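You operate a simulated robot arm through the tools that you are given. There is no shell and no other tool.

You run a simulated two-armed robot. Do the job below in one go: nothing can be reset, and whatever is moved stays where it is left.

## Task
Latch the green hose stub, blow it clear, shut the air, then put the small red cap on.
Fine: open the air and hold the blow button till the lamp lights.

It is judged by the outcome, as a careful person would: the job done as asked, and still so three seconds after it is handed in. It fails if anything else is knocked over, pushed out of place, dropped, spilled or broken. Lids that push on must go on centred and level and be pressed home; caps that screw on are set level and turned clockwise until they are tight.

## Robot
Two 7-joint arms with two-finger parallel grippers on one trunk that stands fixed in place. Base frame: the origin is at the foot of the trunk, x ahead of it, y to its left, z up. Units: mm, rad, N and s.
The left shoulder is at [30, 119, 1035], the right one opposite. With the tool pointing down near the work surface each hand reaches from about 260 to 680 mm from the base axis, measured 20 degrees to its own side. Payload 3.43 kg a hand.
Tool frame (each hand has its own): the origin (TCP) lies between the finger pads and is the grasp point; the fingertips stand 30 mm ahead of it; z points along the fingers, y is the line along which they close. Largest opening 94 mm; finger width 28, thickness 10; the body of the gripper, 50 by 96 mm, starts 55 mm behind the TCP.
Orientation is told as [roll, pitch, yaw] about the base's x, y, z axes, in that order, counted from this pose: with the fingers straight down and closing along the base's y, the tool's x points along the base's -x, its y along +y and its z along -z.

## Interface
- The arms move only by the tool servo_tool. It takes "left_commands", "right_commands" or both (then of equal length, played together; a hand with none holds still); each is a list that holds one entry, the list of rows, each a list of 7 numbers: the turn, a rotation vector about the tool's x, y, z in units of 8 degrees (1.0 is 8 degrees), then the shift along the tool's x, y, z in units of 50 mm (1.0 is 50 mm), then the opening, from 0 (shut) to 1 (fully open). In form: [[[ax, ay, az, x, y, z, fingers], ...]]. A call has 1 to 20 rows; each row shifts and turns the commanded pose from where the row before left it, along the tool's axes as they then stand. A call with a number of a shift or a turn outside -1 to 1 is refused whole. Each row takes 0.2 s and may step no farther than 50 mm and 0.15 rad from the row before; otherwise, or with a gripper value out of range, the whole call is refused. Where a pose cannot be reached the arm comes as near as it can. A force on the tool above 80 N (or 10 N above the force at the start of the call, whichever is more), or a blocked arm, ends the call early, and 0.2 s more pass. The fingers move at their own pace (about 72 mm/s each) and stop on an object; they squeeze with about 43 N. The grip force told is the motor's: it shows also when the fingers shut on nothing. Time passes only in rows, and 0.2 s behind the last, so rows that do not move let the fingers close. It gives the time, the measured TCP pose, the force on the tool (base axes), the opening and the grip force at its end, in the units of the frame above (readings bear some noise), with the torque about the TCP (base axes, N m) and any sound that the robot's microphone picked up.
- Cameras (640 x 400 px; columns grow to the right, rows downward): "scene" is now at [35.1, 16.8, 1726.9]; the picture's right is [0.26, -0.97, 0.00], its down [-0.84, -0.22, -0.50] and it looks along [0.48, 0.13, -0.87] (base axes); focal length 355 px, centre (320, 200). "left" rides on the left gripper at [76, -14, -102] in its tool frame; the picture's right is [0.18, 0.98, 0.00], its down [-0.75, 0.14, -0.64] and it looks along [-0.63, 0.12, 0.77] (tool axes); focal length 243 px, centre (320, 200). "right" rides on the right gripper at [76, 14, -103] in its tool frame; the picture's right is [-0.18, 0.98, 0.00], its down [-0.75, -0.14, -0.64] and it looks along [-0.63, -0.12, 0.77] (tool axes); focal length 243 px, centre (320, 200). There is no depth. A picture from a camera that has moved, and an enlarged one, comes with that camera's place and axes in the base frame and with its lens.
- camera(camera): a new picture of that camera. The clock stands still meanwhile.
- lift_body(by): slides the trunk up (or, below 0, down) by that many mm; the arms and the scene camera ride with it, the base frame stays. It gives what a move gives, with no picture.
- head_to(pan, tilt): turns the head with the scene camera to pan (to the left, within 2.496 rad either way) and tilt (down, from -0.506 to 1.204), counted from straight ahead of the robot. It gives what a move gives.
- enlarge(camera, box): a new picture of the part [left, top, right, bottom] of that camera's present view, enlarged. The clock stands still meanwhile.
- close_job(): hands the job in; it is judged then, once.

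Places have to be worked out from the pictures, the camera data and where the tool is seen. Open the grippers and draw the arms clear of the work before you hand the job in, unless the task says otherwise.

The tools are called after ">>>" as a command line: name --argument value ..., lists and objects as JSON in quotes. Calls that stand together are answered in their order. servo_tool: Moves the arms, as the interface text tells. Its arguments: {"type":"object","properties":{"left_commands":{"type":"array","items":{"type":"array","items":{"type":"array","items":{"type":"number"}}}},"right_commands":{"type":"array","items":{"type":"array","items":{"type":"array","items":{"type":"number"}}}}},"required":[]} The other tools are called the same way: lift_body (by) slides the trunk up or down; head_to (pan, tilt) turns the head that bears the scene camera; camera (camera) takes a picture; enlarge (camera, box) takes an enlarged picture of a part of a camera's view; close_job () hands the job in.

At the start:

```text
time: 0.0
left_position: [415.9, 187.8, 1164.1]
left_orientation: [0.0, -0.001, -0.002]
left_force: [0.1, 0.8, -0.9]
left_torque: [0.0, -0.02, -0.01]
left_gripper_width: 94.1
left_gripper_force: 0.1
right_position: [410.8, -122.9, 1128.2]
right_orientation: [0.003, -0.002, 0.001]
right_force: [0.3, -0.3, 0.0]
right_torque: [-0.04, -0.02, 0.01]
right_gripper_width: 94.0
right_gripper_force: 0.1
trunk travel left (down, up): [-300.0, 110.0]
head pan, tilt: [0.26, 1.049]
```

scene: 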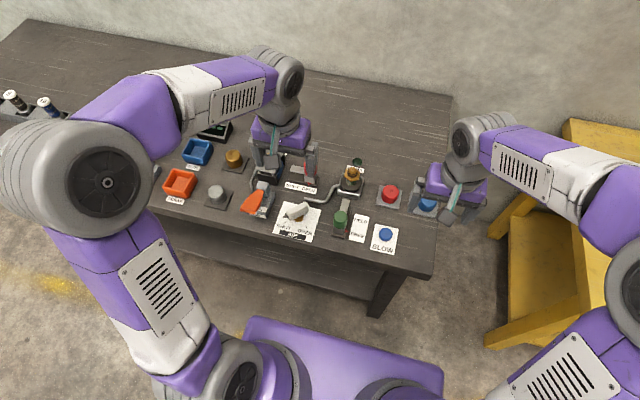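
right: 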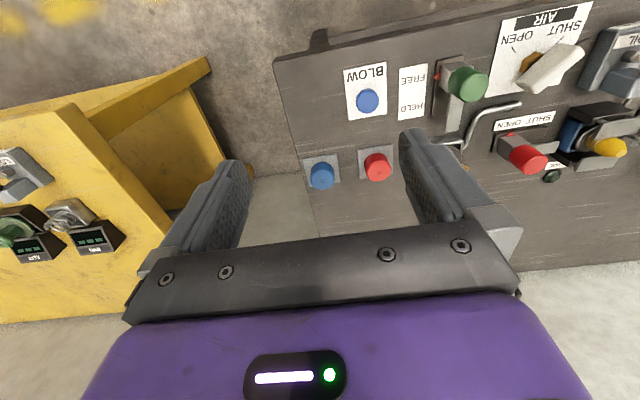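
left: 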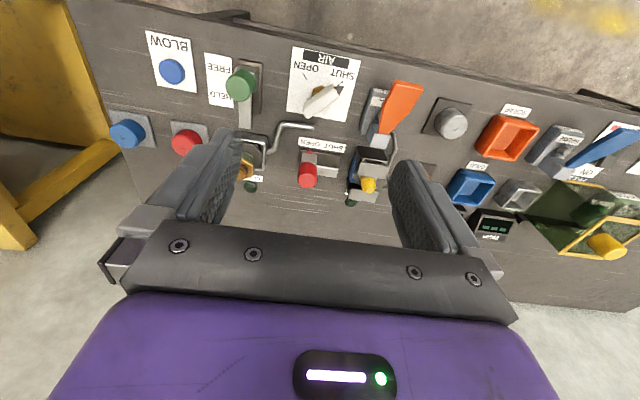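

I start by looking closely at the bench: the scene view shows a panel with AIR valve, BLOW button, a green-knobbed latch (FREE/HELD), and several caps. I enlarge the views to read the labels.

>>> enlarge --camera "scene" --box '[240, 140, 460, 270]'

>>> enlarge --camera "right" --box '[260, 0, 640, 230]'

>>> enlarge --camera "left" --box '[80, 0, 400, 220]'

>>> enlarge --camera "left" --box '[340, 60, 640, 280]'

>>> enlarge --camera "scene" --box '[130, 100, 290, 220]'

```text
2.91 times, centred on (350, 205) of scene
camera zoom: at [35.1, 16.8, 1726.9], right [0.26, -0.97, 0.0], down [-0.84, -0.22, -0.5], along [0.48, 0.13, -0.87], focal length 1032 px, centre (233, 186)
```

zoom: 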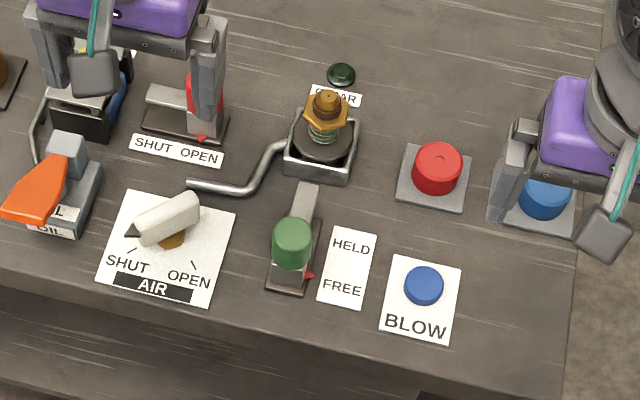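

```text
1.68 times, centred on (450, 115) of right
camera zoom: at [335.9, -109.9, 1230.3], right [0.18, 0.98, 0.0], down [0.75, -0.14, 0.64], along [0.63, -0.12, -0.77], focal length 409 px, centre (101, 343)
```

zoom: 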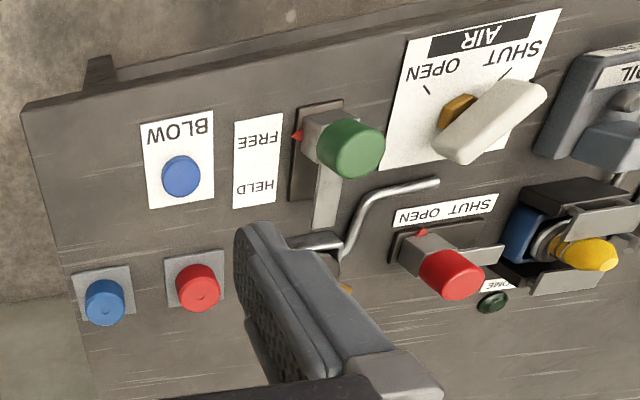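

```text
1.82 times, centred on (240, 110) of left
camera zoom: at [340.4, 174.7, 1268.3], right [-0.18, 0.98, 0.0], down [0.75, 0.14, 0.64], along [0.63, 0.12, -0.77], focal length 441 px, centre (466, 364)
```

zoom: 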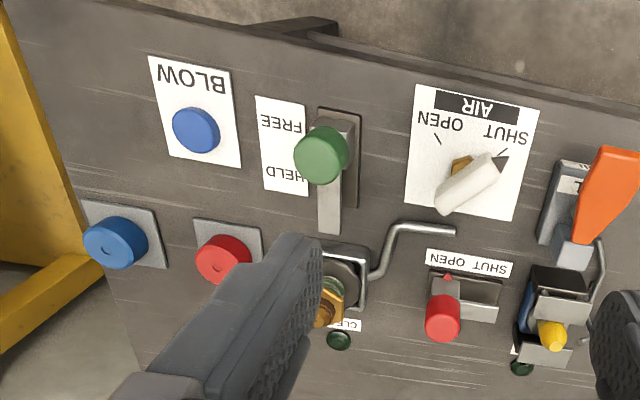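

```text
1.82 times, centred on (490, 170) of left
camera zoom: at [340.4, 174.7, 1268.3], right [-0.18, 0.98, 0.0], down [0.75, 0.14, 0.64], along [0.63, 0.12, -0.77], focal length 441 px, centre (11, 254)
```

zoom: 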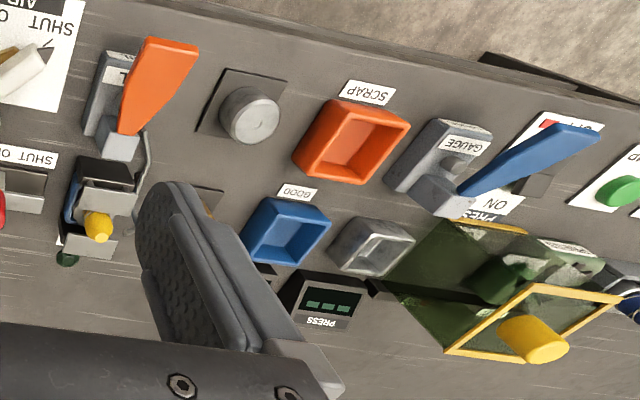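

```text
3.33 times, centred on (210, 160) of scene
camera zoom: at [35.1, 16.8, 1726.9], right [0.26, -0.97, 0.0], down [-0.84, -0.22, -0.5], along [0.48, 0.13, -0.87], focal length 1182 px, centre (687, 333)
```

zoom: 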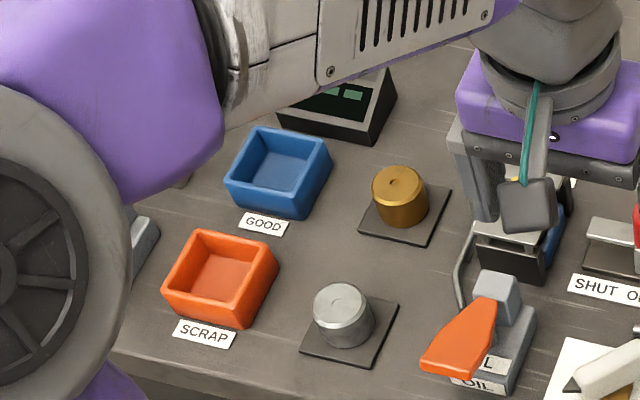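

The layout becomes clear: an AIR valve knob (currently at SHUT), a BLOW button near (489,-55,793), a green-knobbed slider latch (FREE/HELD, now at FREE), a brass fitting with green hose stub in a clamp with a CLEAR lamp behind it, plus red and blue caps. I draw both arms sideways at height to get an unobstructed look.

>>> servo_tool --left_commands '[[[0, 0, 0, 0, 1, 0, 1], [0, 0, 0, 0, 1, 0, 1], [0, 0, 0, 0, 1, 0, 1], [0, 0, 0, 0, 1, 0, 1], [0, 0, 0, 0, 1, 0, 1]]]' --right_commands '[[[0, 0, 0, 0, -1, 0, 1], [0, 0, 0, 0, -1, 0, 1], [0, 0, 0, 0, -1, 0, 1], [0, 0, 0, 0, -1, 0, 1], [0, 0, 0, 0, 0, 0, 1]]]'

>>> camera --camera "scene"

>>> camera --camera "right"

```text
time: 1.2
left_position: [415.6, 441.1, 1163.9]
left_orientation: [-0.003, -0.001, 0.0]
left_force: [-0.2, 0.1, -0.3]
left_torque: [-0.05, 0.0, 0.0]
left_gripper_width: 94.1
left_gripper_force: 0.0
right_position: [410.8, -323.7, 1129.1]
right_orientation: [0.001, -0.001, 0.001]
right_force: [0.0, 0.1, -0.4]
right_torque: [0.02, 0.03, 0.02]
right_gripper_width: 94.0
right_gripper_force: 0.0
trunk travel left (down, up): [-300.0, 110.0]
head pan, tilt: [0.26, 1.049]
```

```text
taken
camera scene: at [35.4, 19.2, 1726.8], right [0.26, -0.97, 0.0], down [-0.84, -0.22, -0.5], along [0.48, 0.13, -0.87], focal length 355 px, centre (320, 200)
```

scene: 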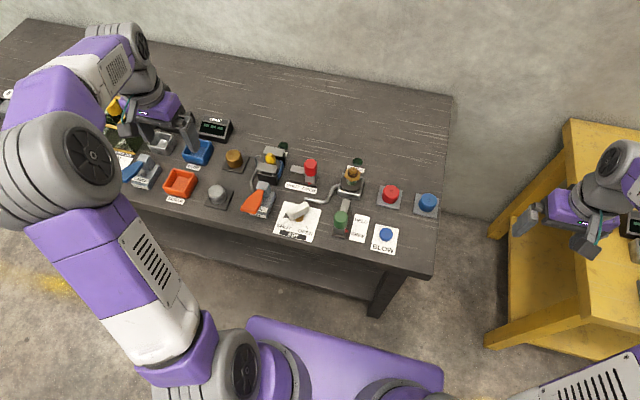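

```text
taken
camera right: at [334.9, -310.6, 1231.6], right [0.18, 0.98, 0.0], down [0.75, -0.14, 0.64], along [0.63, -0.12, -0.77], focal length 243 px, centre (320, 200)
```

right: 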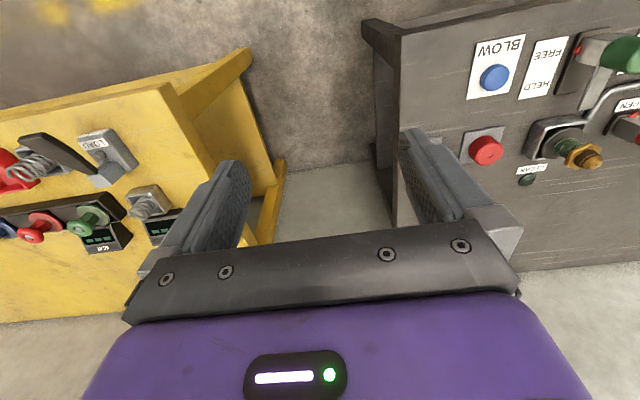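

>>> enlarge --camera "scene" --box '[270, 140, 450, 260]'

>>> enlarge --camera "scene" --box '[180, 130, 330, 250]'

>>> enlarge --camera "scene" --box '[320, 150, 380, 200]'

>>> enlarge --camera "scene" --box '[0, 60, 240, 220]'

>>> enlarge --camera "right" --box '[440, 20, 640, 200]'

>>> enlarge --camera "right" --box '[0, 100, 220, 270]'

```text
3.33 times, centred on (360, 200) of scene
camera zoom: at [35.4, 19.2, 1726.8], right [0.26, -0.97, 0.0], down [-0.84, -0.22, -0.5], along [0.48, 0.13, -0.87], focal length 1182 px, centre (187, 200)
```

zoom: 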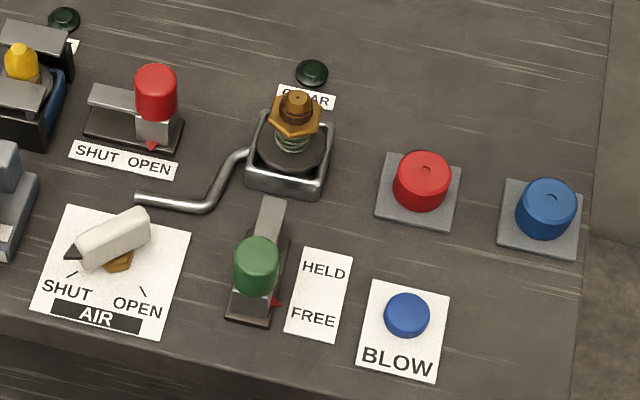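

```text
3.33 times, centred on (255, 190) of scene
camera zoom: at [35.4, 19.2, 1726.8], right [0.26, -0.97, 0.0], down [-0.84, -0.22, -0.5], along [0.48, 0.13, -0.87], focal length 1182 px, centre (537, 233)
```

zoom: 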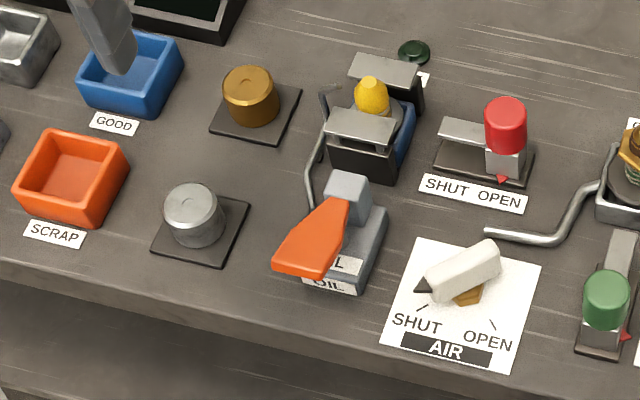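

```text
8.00 times, centred on (350, 175) of scene
camera zoom: at [35.4, 19.2, 1726.8], right [0.26, -0.97, 0.0], down [-0.84, -0.22, -0.5], along [0.48, 0.13, -0.87], focal length 2838 px, centre (80, 400)
```

zoom: 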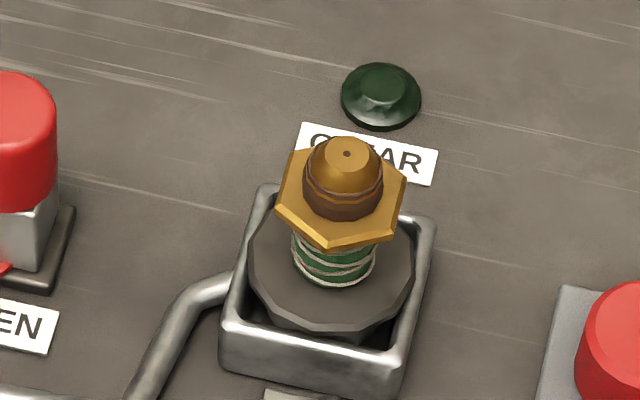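

```text
2.50 times, centred on (120, 140) of scene
camera zoom: at [35.4, 19.2, 1726.8], right [0.26, -0.97, 0.0], down [-0.84, -0.22, -0.5], along [0.48, 0.13, -0.87], focal length 887 px, centre (820, 350)
```

zoom: 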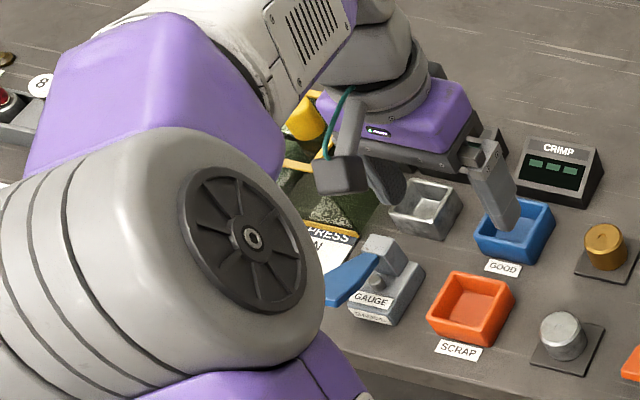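

```text
2.22 times, centred on (540, 110) of right
camera zoom: at [334.9, -310.6, 1231.6], right [0.18, 0.98, 0.0], down [0.75, -0.14, 0.64], along [0.63, -0.12, -0.77], focal length 539 px, centre (-169, 400)
```

zoom: 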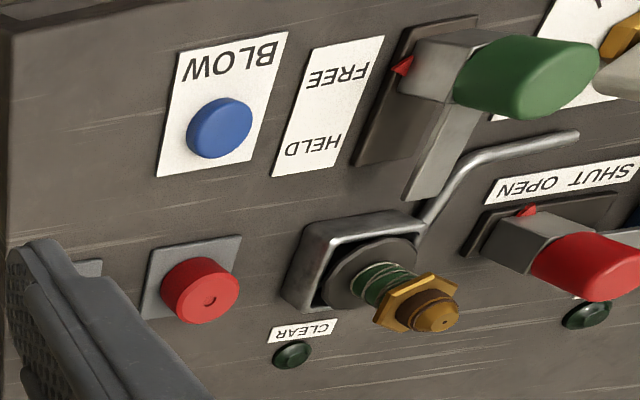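

```text
2.35 times, centred on (110, 185) of right
camera zoom: at [334.9, -310.6, 1231.6], right [0.18, 0.98, 0.0], down [0.75, -0.14, 0.64], along [0.63, -0.12, -0.77], focal length 571 px, centre (814, 235)
```

zoom: 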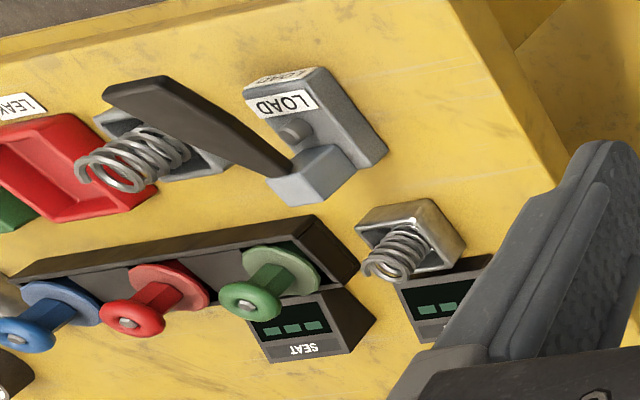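

The whole station is now in view: the green slider pointer is at FREE, the AIR knob points to SHUT, and the CLEAR lamp is dark. The small red cap sits on a plate to the right of the stub. I bring the right hand nearer, staying well above everything, to measure places with its camera.

>>> servo_tool --right_commands '[[[0, 0, 0, 0, 0.754, 0.5, 1], [0, 0, 0, 0, 0.754, 0.5, 1], [0, 0, 0, 0, 0.754, 0.5, 1], [0, 0, 0, 0, 0.754, 0.5, 1], [0, 0, 0, 0, 0.754, 0.5, 1], [0, 0, 0, 0, 0.754, 0.5, 1], [0, 0, 0, 0, 0.754, 0.5, 1], [0, 0, 0, 0, 0, 0, 1]]]'

>>> camera --camera "right"

```text
time: 3.0
left_position: [415.3, 439.9, 1165.2]
left_orientation: [0.001, 0.001, -0.001]
left_force: [-0.3, 0.0, -0.3]
left_torque: [0.03, 0.02, 0.04]
left_gripper_width: 93.8
left_gripper_force: 0.0
right_position: [411.1, -60.1, 950.0]
right_orientation: [0.002, -0.003, 0.0]
right_force: [0.0, -0.6, 0.4]
right_torque: [0.02, 0.01, 0.0]
right_gripper_width: 93.9
right_gripper_force: 0.0
trunk travel left (down, up): [-300.0, 110.0]
head pan, tilt: [0.26, 1.049]
```

```text
taken
camera right: at [335.1, -46.6, 1053.3], right [0.18, 0.98, 0.0], down [0.75, -0.14, 0.64], along [0.63, -0.12, -0.77], focal length 243 px, centre (320, 200)
```

right: 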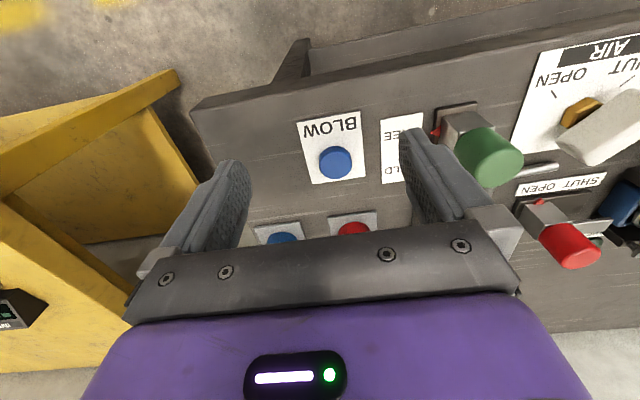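

Triangulating gives roughly: button top (484,-55,810), latch knob (472,77), stub tip (613,77,900), red cap top (610,-43,827), AIR knob (472,198). I move the right hand above the stub/cap area (staying 100 mm over the tip) for a close look.

>>> servo_tool --right_commands '[[[0, 0, 0, -0.745, 0.45, -0.25, 1], [0, 0, 0, -0.745, 0.45, -0.25, 1], [0, 0, 0, -0.745, 0.45, -0.25, 1], [0, 0, 0, -0.745, 0.45, -0.25, 1], [0, 0, 0, 0, 0, 0, 1]]]'

>>> camera --camera "right"

>>> enlarge --camera "right" --box '[240, 60, 420, 200]'

```text
time: 4.2
left_position: [415.1, 438.7, 1164.8]
left_orientation: [0.0, 0.0, 0.0]
left_force: [0.2, -0.7, 0.8]
left_torque: [-0.03, -0.01, 0.0]
left_gripper_width: 93.9
left_gripper_force: 0.0
right_position: [559.0, 28.0, 1000.3]
right_orientation: [0.002, 0.0, 0.0]
right_force: [0.2, 0.7, 0.6]
right_torque: [0.0, -0.03, 0.02]
right_gripper_width: 93.9
right_gripper_force: 0.1
trunk travel left (down, up): [-300.0, 110.0]
head pan, tilt: [0.26, 1.049]
```

```text
taken
camera right: at [483.6, 41.2, 1102.7], right [0.18, 0.98, 0.0], down [0.75, -0.14, 0.64], along [0.63, -0.12, -0.77], focal length 243 px, centre (320, 200)
```

right: 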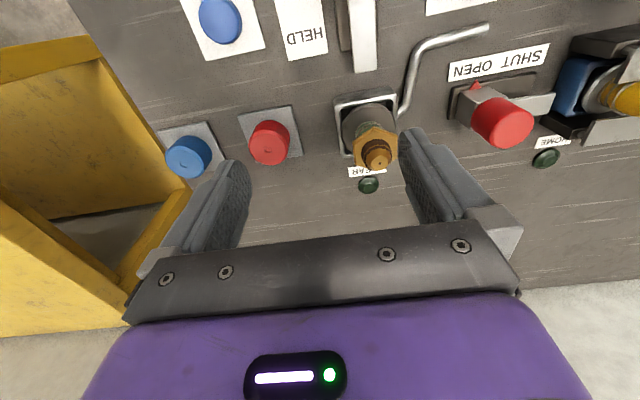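

```text
2.86 times, centred on (330, 130) of right
camera zoom: at [483.6, 41.2, 1102.7], right [0.18, 0.98, 0.0], down [0.75, -0.14, 0.64], along [0.63, -0.12, -0.77], focal length 693 px, centre (291, 400)
```

zoom: 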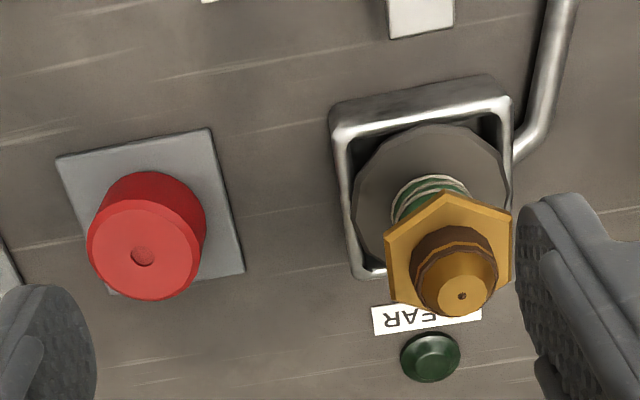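

The stub is a brass nipple with a threaded-looking collar above a hex, on a green-banded hose standing in a tray; the tongue of the green slider has yet to reach it. Next I look at the green latch knob from right above it with the right hand.

>>> servo_tool --right_commands '[[[0, 0, 0, 0.58, 0.33, 0.267, 1], [0, 0, 0, 0.58, 0.33, 0.267, 1], [0, 0, 0, 0.58, 0.33, 0.267, 1], [0, 0, 0, 0, 0, 0, 1], [0, 0, 0, 0, 0, 0, 1]]]'

>>> camera --camera "right"

>>> camera --camera "scene"

```text
time: 5.4
left_position: [414.5, 441.4, 1163.4]
left_orientation: [0.001, -0.001, 0.002]
left_force: [-0.4, -0.8, -0.2]
left_torque: [-0.05, 0.0, -0.03]
left_gripper_width: 94.1
left_gripper_force: 0.1
right_position: [472.7, 80.0, 962.8]
right_orientation: [0.001, -0.002, -0.001]
right_force: [-0.7, 0.2, 0.1]
right_torque: [0.04, 0.02, 0.01]
right_gripper_width: 94.1
right_gripper_force: 0.0
trunk travel left (down, up): [-300.0, 110.0]
head pan, tilt: [0.26, 1.049]
```

```text
taken
camera right: at [396.9, 92.9, 1065.5], right [0.18, 0.98, 0.0], down [0.75, -0.14, 0.64], along [0.63, -0.12, -0.77], focal length 243 px, centre (320, 200)
```

right: 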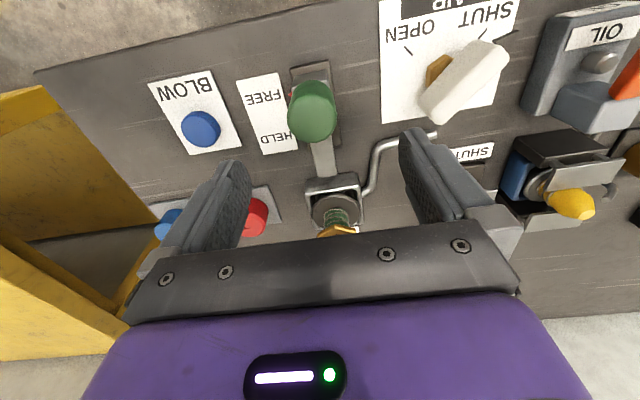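

```text
taken
camera scene: at [34.6, 17.2, 1726.9], right [0.26, -0.97, 0.0], down [-0.84, -0.22, -0.5], along [0.48, 0.13, -0.87], focal length 355 px, centre (320, 200)
```

scene: 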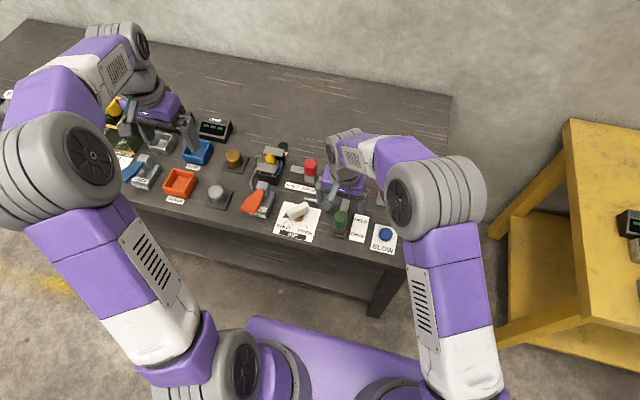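

I zoom in on the latch knob seen between the fingers to fix its centre and height.

>>> enlarge --camera "right" --box '[230, 40, 400, 240]'

>>> enlarge --camera "scene" --box '[310, 185, 390, 245]'

>>> enlarge --camera "right" --box '[370, 0, 540, 140]'

```text
2.00 times, centred on (315, 140) of right
camera zoom: at [396.9, 92.9, 1065.5], right [0.18, 0.98, 0.0], down [0.75, -0.14, 0.64], along [0.63, -0.12, -0.77], focal length 485 px, centre (330, 320)
```

zoom: 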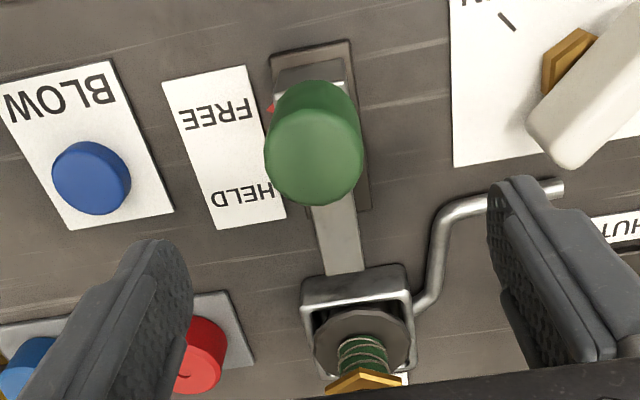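

```text
6.67 times, centred on (350, 215) of scene
camera zoom: at [34.6, 17.2, 1726.9], right [0.26, -0.97, 0.0], down [-0.84, -0.22, -0.5], along [0.48, 0.13, -0.87], focal length 2365 px, centre (120, 100)
```

zoom: 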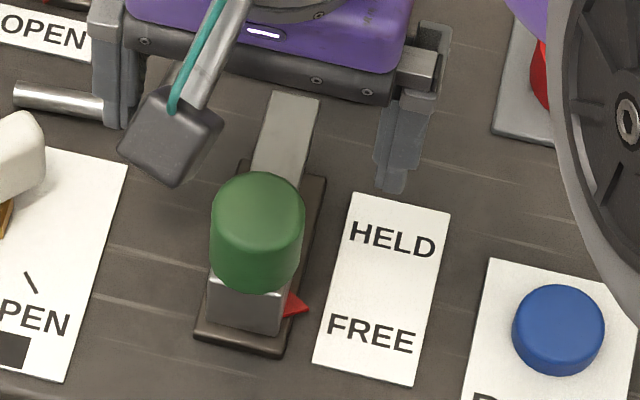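

```text
2.86 times, centred on (455, 70) of right
camera zoom: at [396.9, 92.9, 1065.5], right [0.18, 0.98, 0.0], down [0.75, -0.14, 0.64], along [0.63, -0.12, -0.77], focal length 693 px, centre (-66, 571)
```

zoom: 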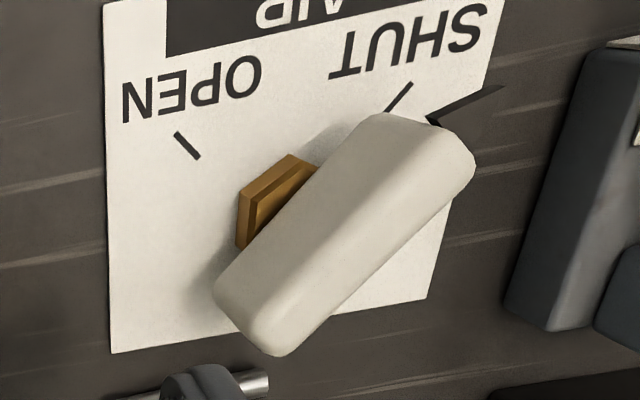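

The knob is about 36 mm across, with its centre near (465,74) and its top near z 885; my hand stands about 8 mm too far out and 6 mm too far left. I correct and come down with open fingers to straddle its upper part, then check again.

>>> servo_tool --right_commands '[[[0, 0, 0, 0.08, -0.06, 0.4, 1], [0, 0, 0, 0.08, -0.06, 0.4, 1], [0, 0, 0, 0, 0, 0.3, 1], [0, 0, 0, 0, 0, 0, 1], [0, 0, 0, 0, 0, 0, 1]]]'

>>> camera --camera "right"

>>> enlarge --camera "scene" --box '[270, 150, 430, 250]'

```text
time: 6.6
left_position: [416.2, 439.3, 1165.0]
left_orientation: [0.001, 0.001, -0.001]
left_force: [0.0, -1.3, 0.2]
left_torque: [-0.03, 0.0, 0.0]
left_gripper_width: 93.9
left_gripper_force: 0.1
right_position: [464.3, 73.7, 908.5]
right_orientation: [0.001, -0.002, 0.001]
right_force: [0.8, 0.4, 0.0]
right_torque: [-0.02, -0.01, 0.04]
right_gripper_width: 94.0
right_gripper_force: 0.0
trunk travel left (down, up): [-300.0, 110.0]
head pan, tilt: [0.26, 1.049]
```

```text
taken
camera right: at [388.8, 87.1, 1011.3], right [0.18, 0.98, 0.0], down [0.75, -0.14, 0.64], along [0.63, -0.12, -0.77], focal length 243 px, centre (320, 200)
```

right: 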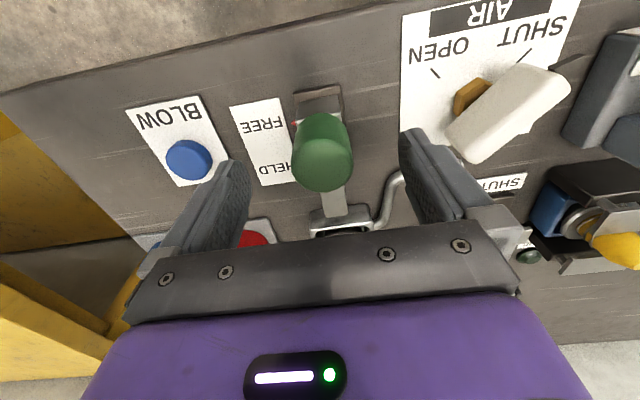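

```text
4.00 times, centred on (350, 200) of scene
camera zoom: at [35.3, 16.8, 1726.9], right [0.26, -0.97, 0.0], down [-0.84, -0.22, -0.5], along [0.48, 0.13, -0.87], focal length 1419 px, centre (200, 200)
```

zoom: 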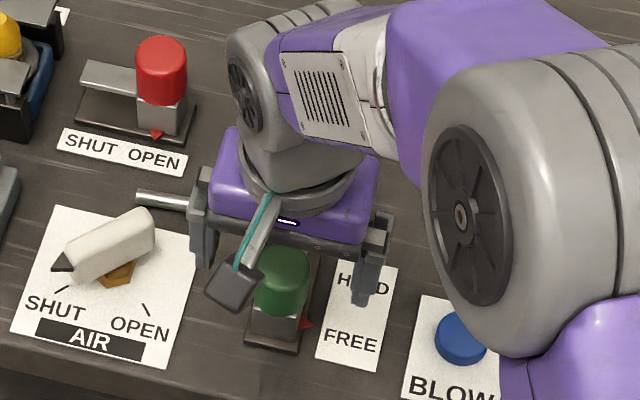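

The knob top is fixed at about (465,74,884), and my hand is centred on it within a millimetre. I go down so the pads sit at about z 866 and close on the knob.

>>> servo_tool --right_commands '[[[0, 0, 0, 0, 0, 0.28, 1], [0, 0, 0, 0, 0, 0.28, 1], [0, 0, 0, 0, 0, 0.28, 1], [0, 0, 0, 0, 0, 0, 0.6], [0, 0, 0, 0, 0, 0, 0.4], [0, 0, 0, 0, 0, 0, 0.3], [0, 0, 0, 0, 0, 0, 0.2], [0, 0, 0, 0, 0, 0, 0.2]]]'

>>> camera --camera "right"

```text
time: 8.4
left_position: [416.0, 440.6, 1163.4]
left_orientation: [0.0, 0.001, 0.0]
left_force: [-0.2, 0.2, -0.3]
left_torque: [-0.02, 0.0, -0.02]
left_gripper_width: 93.9
left_gripper_force: 0.1
right_position: [465.5, 75.4, 865.1]
right_orientation: [0.003, -0.002, 0.003]
right_force: [-0.2, 7.7, -3.0]
right_torque: [-0.81, -0.34, 0.13]
right_gripper_width: 37.8
right_gripper_force: 45.3
trunk travel left (down, up): [-300.0, 110.0]
head pan, tilt: [0.26, 1.049]
```

```text
taken
camera right: at [389.7, 88.2, 968.3], right [0.18, 0.98, 0.0], down [0.75, -0.14, 0.64], along [0.63, -0.12, -0.77], focal length 243 px, centre (320, 200)
```

right: 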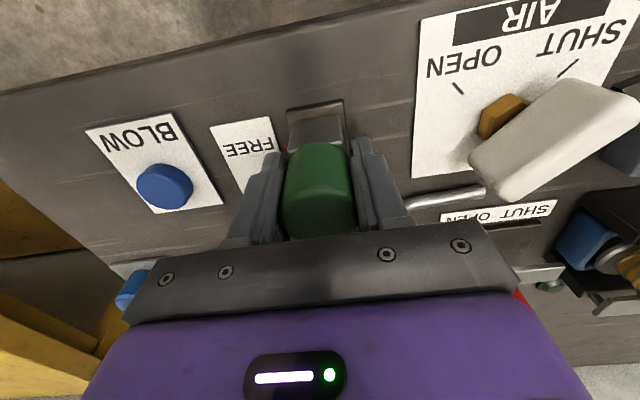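

The knob is gripped at 37.8 mm with only a small side force. I slide it away from me (+x, toward HELD) in small steps, watching the force.

>>> servo_tool --right_commands '[[[0, 0, 0, -0.1, 0, 0, 0.2], [0, 0, 0, -0.1, 0, 0, 0.2], [0, 0, 0, -0.1, 0, 0, 0.2], [0, 0, 0, -0.1, 0, 0, 0.2], [0, 0, 0, -0.1, 0, 0, 0.2], [0, 0, 0, 0, 0, 0, 0.2]]]'

>>> enlarge --camera "scene" --box '[290, 150, 410, 250]'

```text
time: 9.8
left_position: [415.4, 441.6, 1164.6]
left_orientation: [0.001, 0.001, -0.001]
left_force: [-0.5, 0.8, -0.3]
left_torque: [0.0, 0.0, -0.01]
left_gripper_width: 94.3
left_gripper_force: 0.1
right_position: [490.3, 73.8, 865.5]
right_orientation: [0.002, -0.001, 0.0]
right_force: [1.0, 6.4, 2.8]
right_torque: [-1.08, 0.21, 0.25]
right_gripper_width: 37.8
right_gripper_force: 45.0
trunk travel left (down, up): [-300.0, 110.0]
head pan, tilt: [0.26, 1.049]
```

```text
4.00 times, centred on (350, 200) of scene
camera zoom: at [34.9, 17.9, 1726.9], right [0.26, -0.97, 0.0], down [-0.84, -0.22, -0.5], along [0.48, 0.13, -0.87], focal length 1419 px, centre (200, 200)
```

zoom: 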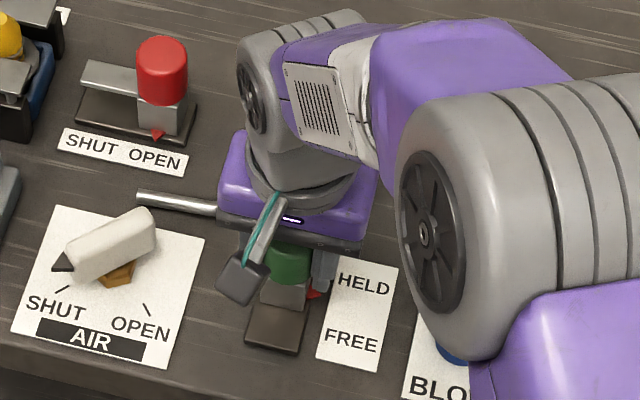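

It slid 25 mm freely; the red pointer is now just short of HELD. I carry on in 3 mm steps until it reaches its stop.

>>> servo_tool --right_commands '[[[0, 0, 0, -0.06, 0, 0, 0.2], [0, 0, 0, -0.06, 0, 0, 0.2], [0, 0, 0, -0.06, 0, 0, 0.2], [0, 0, 0, -0.06, 0, 0, 0.2], [0, 0, 0, 0, 0, 0, 0.2]]]'

>>> enlarge --camera "scene" --box '[290, 150, 410, 250]'

>>> camera --camera "right"

```text
time: 11.0
left_position: [416.3, 440.0, 1164.8]
left_orientation: [0.0, 0.0, 0.001]
left_force: [-0.7, -0.5, -0.4]
left_torque: [-0.02, 0.01, 0.01]
left_gripper_width: 94.2
left_gripper_force: 0.0
right_position: [502.9, 75.6, 866.0]
right_orientation: [0.001, -0.002, 0.0]
right_force: [0.4, 3.3, -3.1]
right_torque: [-0.92, -0.69, 0.18]
right_gripper_width: 37.8
right_gripper_force: 45.3
trunk travel left (down, up): [-300.0, 110.0]
head pan, tilt: [0.26, 1.049]
```

```text
4.00 times, centred on (350, 200) of scene
camera zoom: at [35.5, 17.5, 1726.8], right [0.26, -0.97, 0.0], down [-0.84, -0.22, -0.5], along [0.48, 0.13, -0.87], focal length 1419 px, centre (200, 200)
```

zoom: 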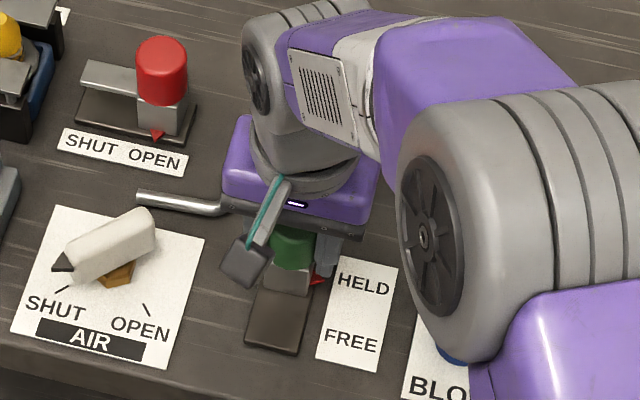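

```text
taken
camera right: at [426.7, 88.4, 968.3], right [0.18, 0.98, 0.0], down [0.75, -0.14, 0.64], along [0.63, -0.12, -0.77], focal length 243 px, centre (320, 200)
```

right: 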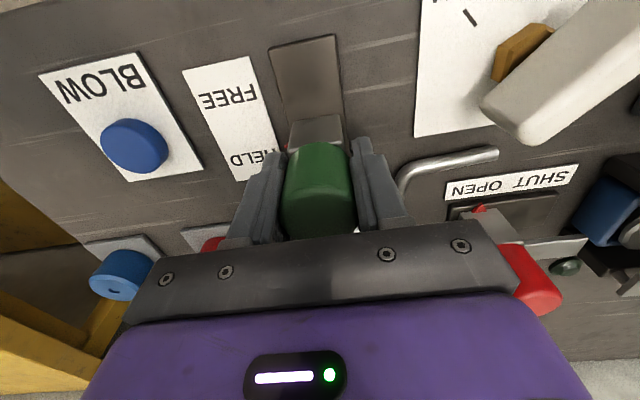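

It moved 37 mm with no resistance yet and the pointer is level with HELD. I push on in 2 mm steps to find the end stop.

>>> servo_tool --right_commands '[[[0, 0, 0, -0.04, 0, 0, 0.2], [0, 0, 0, -0.04, 0, 0, 0.2], [0, 0, 0, -0.04, 0, 0, 0.2], [0, 0, 0, -0.04, 0, 0, 0.2], [0, 0, 0, 0, 0, 0, 0.2]]]'

>>> enlarge --camera "scene" --box '[290, 150, 410, 250]'

```text
time: 12.2
left_position: [416.9, 439.5, 1164.1]
left_orientation: [0.001, 0.0, 0.002]
left_force: [-0.2, -0.2, -0.5]
left_torque: [0.0, 0.02, 0.01]
left_gripper_width: 94.0
left_gripper_force: 0.1
right_position: [511.5, 74.5, 866.1]
right_orientation: [0.0, 0.0, 0.001]
right_force: [-3.4, 1.7, -3.9]
right_torque: [-0.96, -0.73, -0.03]
right_gripper_width: 37.6
right_gripper_force: 44.9
trunk travel left (down, up): [-300.0, 110.0]
head pan, tilt: [0.26, 1.049]
```

```text
4.00 times, centred on (350, 200) of scene
camera zoom: at [34.8, 17.3, 1726.9], right [0.26, -0.97, 0.0], down [-0.84, -0.22, -0.5], along [0.48, 0.13, -0.87], focal length 1419 px, centre (200, 200)
```

zoom: 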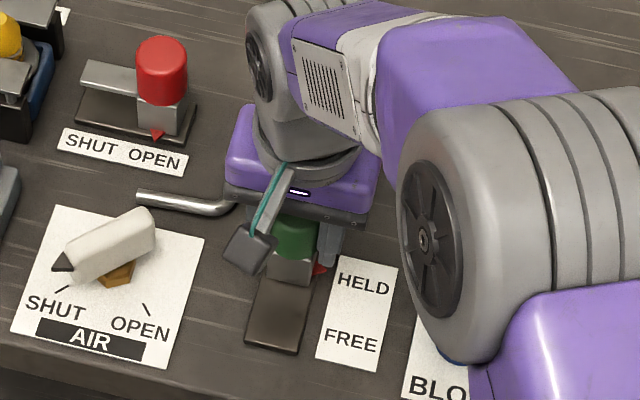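

A small resisting force (-3 N) has started to show. I push a little further to be sure it is at the stop.

>>> servo_tool --right_commands '[[[0, 0, 0, -0.04, 0, 0, 0.2], [0, 0, 0, -0.04, 0, 0, 0.2], [0, 0, 0, 0, 0, 0, 0.2]]]'

```text
time: 13.0
left_position: [411.2, 438.2, 1165.6]
left_orientation: [0.0, -0.001, 0.0]
left_force: [0.7, 0.1, -0.6]
left_torque: [0.02, 0.02, 0.0]
left_gripper_width: 94.1
left_gripper_force: 0.0
right_position: [510.1, 74.9, 865.0]
right_orientation: [0.0, 0.005, 0.001]
right_force: [-24.9, -1.3, 4.4]
right_torque: [-0.38, 0.27, 0.05]
right_gripper_width: 37.9
right_gripper_force: 44.8
trunk travel left (down, up): [-300.0, 110.0]
head pan, tilt: [0.26, 1.049]
```

The slider is hard against its stop at x≈510 (46 mm travel, 25 N). I ease the push, then open the fingers and rise straight up.

>>> servo_tool --right_commands '[[[0, 0, 0, 0.06, 0, 0, 0.2], [0, 0, 0, 0, 0, 0, 0.2], [0, 0, 0, 0, 0, 0, 0.6], [0, 0, 0, 0, 0, 0, 1], [0, 0, 0, 0, 0, 0, 1], [0, 0, 0, 0, 0, 0, 1], [0, 0, 0, 0, 0, -0.5, 1], [0, 0, 0, 0, 0, -0.8, 1], [0, 0, 0, 0, 0, -0.8, 1], [0, 0, 0, 0, 0, -0.8, 1]]]'

>>> camera --camera "right"

>>> enlarge --camera "scene" --box '[290, 150, 410, 250]'

```text
time: 15.2
left_position: [414.7, 439.0, 1163.9]
left_orientation: [0.0, 0.001, 0.0]
left_force: [-0.8, 0.2, 0.2]
left_torque: [0.0, 0.01, -0.01]
left_gripper_width: 94.1
left_gripper_force: 0.1
right_position: [511.1, 76.7, 1012.2]
right_orientation: [0.001, -0.001, -0.001]
right_force: [-1.2, -0.1, -0.2]
right_torque: [0.02, -0.01, 0.0]
right_gripper_width: 93.9
right_gripper_force: 0.0
trunk travel left (down, up): [-300.0, 110.0]
head pan, tilt: [0.26, 1.049]
```

```text
taken
camera right: at [434.8, 89.4, 1114.3], right [0.18, 0.98, 0.0], down [0.75, -0.14, 0.64], along [0.63, -0.12, -0.77], focal length 243 px, centre (320, 200)
```

right: 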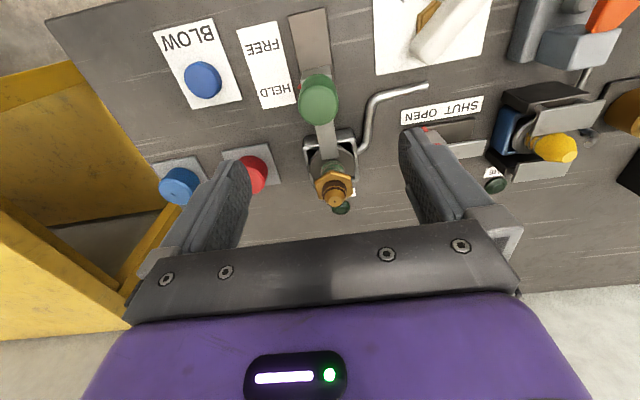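

```text
4.00 times, centred on (350, 200) of scene
camera zoom: at [34.3, 16.6, 1726.9], right [0.26, -0.97, 0.0], down [-0.84, -0.22, -0.5], along [0.48, 0.13, -0.87], focal length 1419 px, centre (200, 200)
```

zoom: 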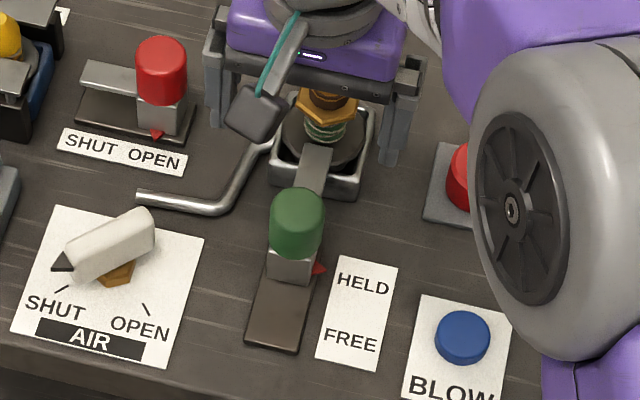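

Latch is at HELD with its tongue over the stub's disc, and the hand is clear. Now I send the right hand over to above the BLOW button, and bring the left hand over the AIR knob for a look.

>>> servo_tool --left_commands '[[[0, 0, 0, -0.13, -0.63, 0.5, 1], [0, 0, 0, -0.13, -0.63, 0.5, 1], [0, 0, 0, -0.13, -0.63, 0.5, 1], [0, 0, 0, -0.13, -0.63, 0.5, 1], [0, 0, 0, -0.13, -0.63, 0.5, 1], [0, 0, 0, -0.13, -0.63, 0.5, 1], [0, 0, 0, -0.13, -0.63, 0.5, 1], [0, 0, 0, 0, 0, 0, 1]]]' --right_commands '[[[0, 0, 0, 0.135, -0.66, 0.3, 1], [0, 0, 0, 0.135, -0.66, 0.3, 1], [0, 0, 0, 0.135, -0.66, 0.3, 1], [0, 0, 0, 0.135, -0.66, 0.3, 1], [0, 0, 0, 0, 0, 0, 1], [0, 0, 0, 0, 0, 0, 1], [0, 0, 0, 0, 0, 0, 1], [0, 0, 0, 0, 0, 0, 1]]]'

>>> camera --camera "left"

>>> camera --camera "right"

>>> camera --camera "scene"

```text
time: 17.0
left_position: [462.4, 220.1, 990.4]
left_orientation: [0.001, -0.002, 0.001]
left_force: [-0.9, 0.3, 0.6]
left_torque: [-0.01, -0.04, 0.0]
left_gripper_width: 94.2
left_gripper_force: 0.1
right_position: [484.9, -57.2, 949.1]
right_orientation: [0.001, 0.0, 0.001]
right_force: [-0.8, -0.5, 0.1]
right_torque: [-0.04, 0.0, -0.01]
right_gripper_width: 94.0
right_gripper_force: 0.1
trunk travel left (down, up): [-300.0, 110.0]
head pan, tilt: [0.26, 1.049]
```

```text
taken
camera left: at [386.8, 205.1, 1092.3], right [-0.18, 0.98, 0.0], down [0.75, 0.14, 0.64], along [0.63, 0.12, -0.77], focal length 243 px, centre (320, 200)
```

left: 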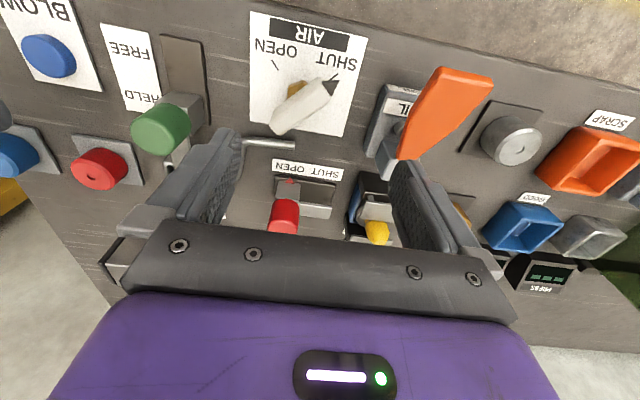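

```text
taken
camera right: at [409.4, -43.8, 1051.6], right [0.18, 0.98, 0.0], down [0.75, -0.14, 0.64], along [0.63, -0.12, -0.77], focal length 243 px, centre (320, 200)
```

right: 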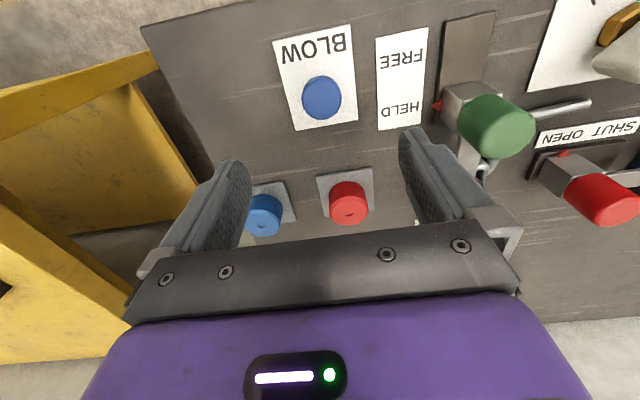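

```text
taken
camera scene: at [34.5, 17.1, 1726.9], right [0.26, -0.97, 0.0], down [-0.84, -0.22, -0.5], along [0.48, 0.13, -0.87], focal length 355 px, centre (320, 200)
```

scene: 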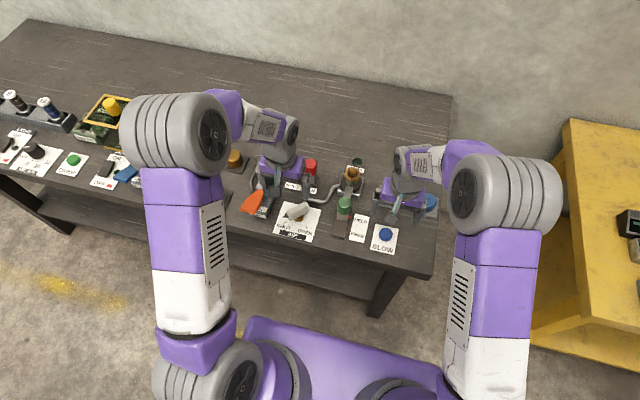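

Both hands are in place. I zoom the left camera on the AIR knob to determine its axis, height and bar direction.

>>> enlarge --camera "left" --box '[240, 0, 380, 150]'

>>> enlarge --camera "scene" --box '[270, 190, 340, 250]'

>>> enlarge --camera "right" --box '[260, 20, 400, 150]'

```text
2.67 times, centred on (310, 75) of left
camera zoom: at [386.8, 205.1, 1092.3], right [-0.18, 0.98, 0.0], down [0.75, 0.14, 0.64], along [0.63, 0.12, -0.77], focal length 647 px, centre (347, 533)
```

zoom: 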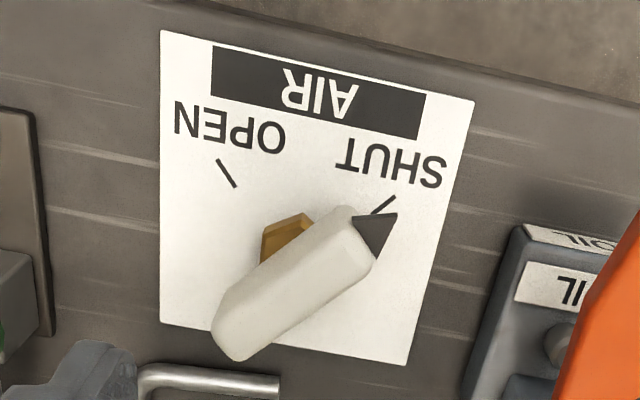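

```text
6.67 times, centred on (305, 220) of scene
camera zoom: at [34.5, 17.1, 1726.9], right [0.26, -0.97, 0.0], down [-0.84, -0.22, -0.5], along [0.48, 0.13, -0.87], focal length 2365 px, centre (420, 67)
```

zoom: 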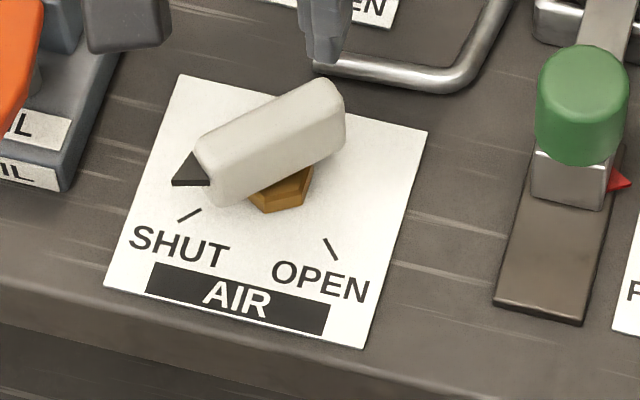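

```text
3.08 times, centred on (330, 85) of right
camera zoom: at [409.4, -43.8, 1051.6], right [0.18, 0.98, 0.0], down [0.75, -0.14, 0.64], along [0.63, -0.12, -0.77], focal length 746 px, centre (289, 554)
```

zoom: 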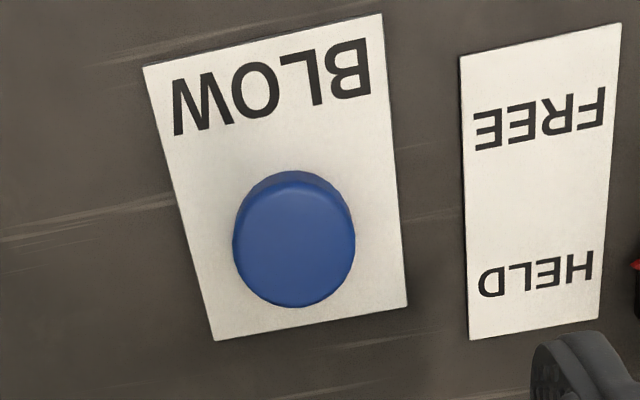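

The AIR bar handle is centred near (474,200), its top near z 850, and it lies along the SHUT diagonal (about 135°); the OPEN mark is a quarter turn counter-clockwise. I centre the left hand above it, yaw it -45° to match the bar, and look again.

>>> servo_tool --left_commands '[[[0, 0, 0, -0.12, -0.2, 0.5, 1], [0, 0, 0, -0.12, -0.2, 0.5, 1], [0, 0, 0.9375, 0, 0, 0, 1], [0, 0, 0.9375, 0, 0, 0, 1], [0, 0, 0.9375, 0, 0, 0, 1], [0, 0, 0.9375, 0, 0, 0, 1], [0, 0, 0.9375, 0, 0, 0, 1], [0, 0, 0.9375, 0, 0, 0, 1], [0, 0, 0, 0, 0, 0, 1]]]'

>>> camera --camera "left"

>>> enlarge --camera "left" --box '[240, 50, 400, 200]'

```text
time: 19.0
left_position: [474.1, 199.7, 941.8]
left_orientation: [0.001, 0.0, -0.787]
left_force: [-1.0, 0.0, 0.7]
left_torque: [-0.01, -0.02, 0.01]
left_gripper_width: 93.9
left_gripper_force: 0.1
right_position: [484.9, -56.1, 948.6]
right_orientation: [0.0, -0.003, 0.0]
right_force: [0.1, 0.1, -0.1]
right_torque: [0.01, 0.01, -0.01]
right_gripper_width: 94.0
right_gripper_force: 0.1
trunk travel left (down, up): [-300.0, 110.0]
head pan, tilt: [0.26, 1.049]
```

```text
taken
camera left: at [410.3, 242.7, 1044.0], right [0.57, 0.82, 0.0], down [0.63, -0.43, 0.64], along [0.53, -0.36, -0.77], focal length 243 px, centre (320, 200)
```

left: 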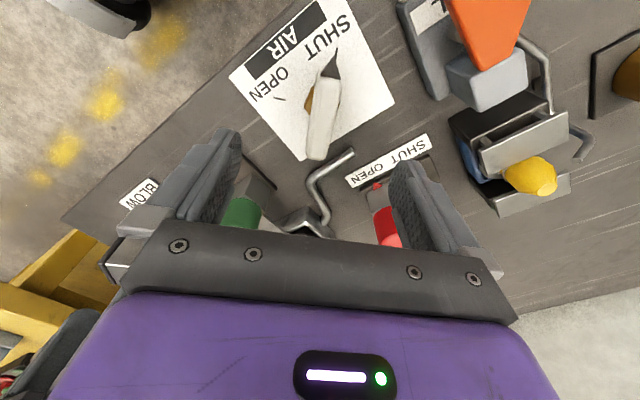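

```text
2.67 times, centred on (320, 125) of left
camera zoom: at [410.3, 242.7, 1044.0], right [0.57, 0.82, 0.0], down [0.63, -0.43, 0.64], along [0.53, -0.36, -0.77], focal length 647 px, centre (320, 400)
```

zoom: 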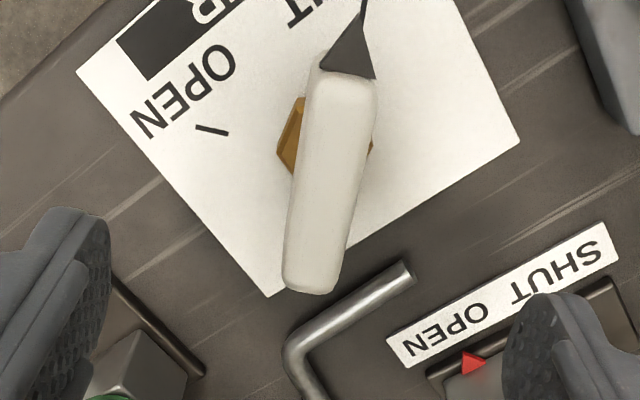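

The bar is lined up with the fingers within 1–2°, its centre at about (477,200) and its top near z 842. I shift about 3 mm, go down beside the bar and close on it.

>>> servo_tool --left_commands '[[[0, 0, 0, -0.042, 0.042, 0.4, 1], [0, 0, 0, 0, 0, 0.5, 1], [0, 0, 0, 0, 0, 0.5, 1], [0, 0, 0, 0, 0, 0.5, 1], [0, 0, 0, 0, 0, 0, 0.7], [0, 0, 0, 0, 0, 0, 0.4], [0, 0, 0, 0, 0, 0, 0.2], [0, 0, 0, 0, 0, 0, 0.1], [0, 0, 0, 0, 0, 0, 0.1], [0, 0, 0, 0, 0, 0, 0.1]]]'

>>> camera --camera "left"

>>> enlarge --camera "scene" --box '[240, 170, 350, 250]'

```text
time: 21.2
left_position: [476.2, 198.4, 845.4]
left_orientation: [0.001, 0.0, -0.786]
left_force: [-1.1, -0.8, -2.4]
left_torque: [-0.07, -0.04, 0.06]
left_gripper_width: 30.2
left_gripper_force: 45.0
right_position: [484.9, -56.8, 948.1]
right_orientation: [0.0, -0.002, -0.001]
right_force: [-0.6, -0.4, -0.3]
right_torque: [0.02, -0.03, 0.01]
right_gripper_width: 94.1
right_gripper_force: 0.0
trunk travel left (down, up): [-300.0, 110.0]
head pan, tilt: [0.26, 1.049]
```

```text
taken
camera left: at [413.1, 242.2, 948.6], right [0.56, 0.83, 0.0], down [0.63, -0.43, 0.64], along [0.53, -0.36, -0.77], focal length 243 px, centre (320, 200)
```

left: 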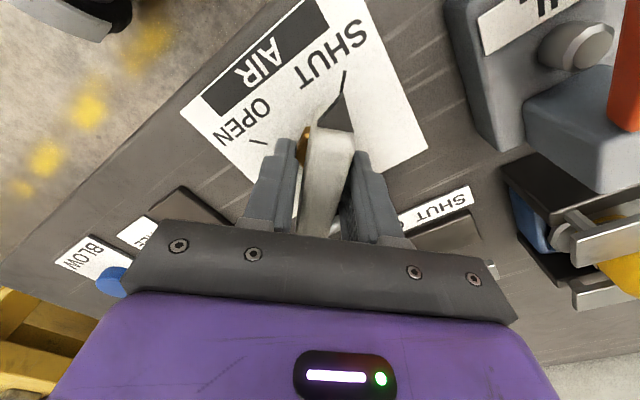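

```text
5.00 times, centred on (295, 210) of scene
camera zoom: at [35.2, 16.7, 1726.9], right [0.26, -0.97, 0.0], down [-0.84, -0.22, -0.5], along [0.48, 0.13, -0.87], focal length 1774 px, centre (445, 150)
```

zoom: 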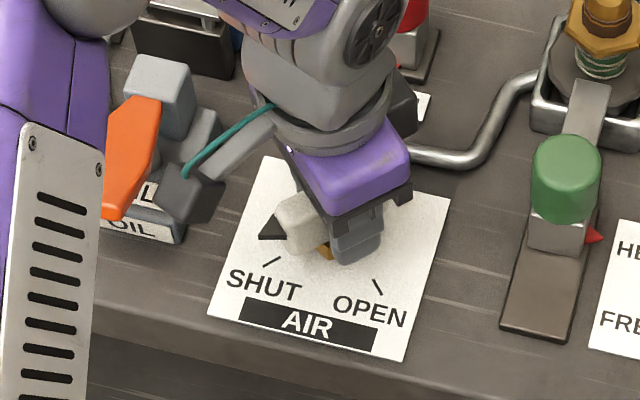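

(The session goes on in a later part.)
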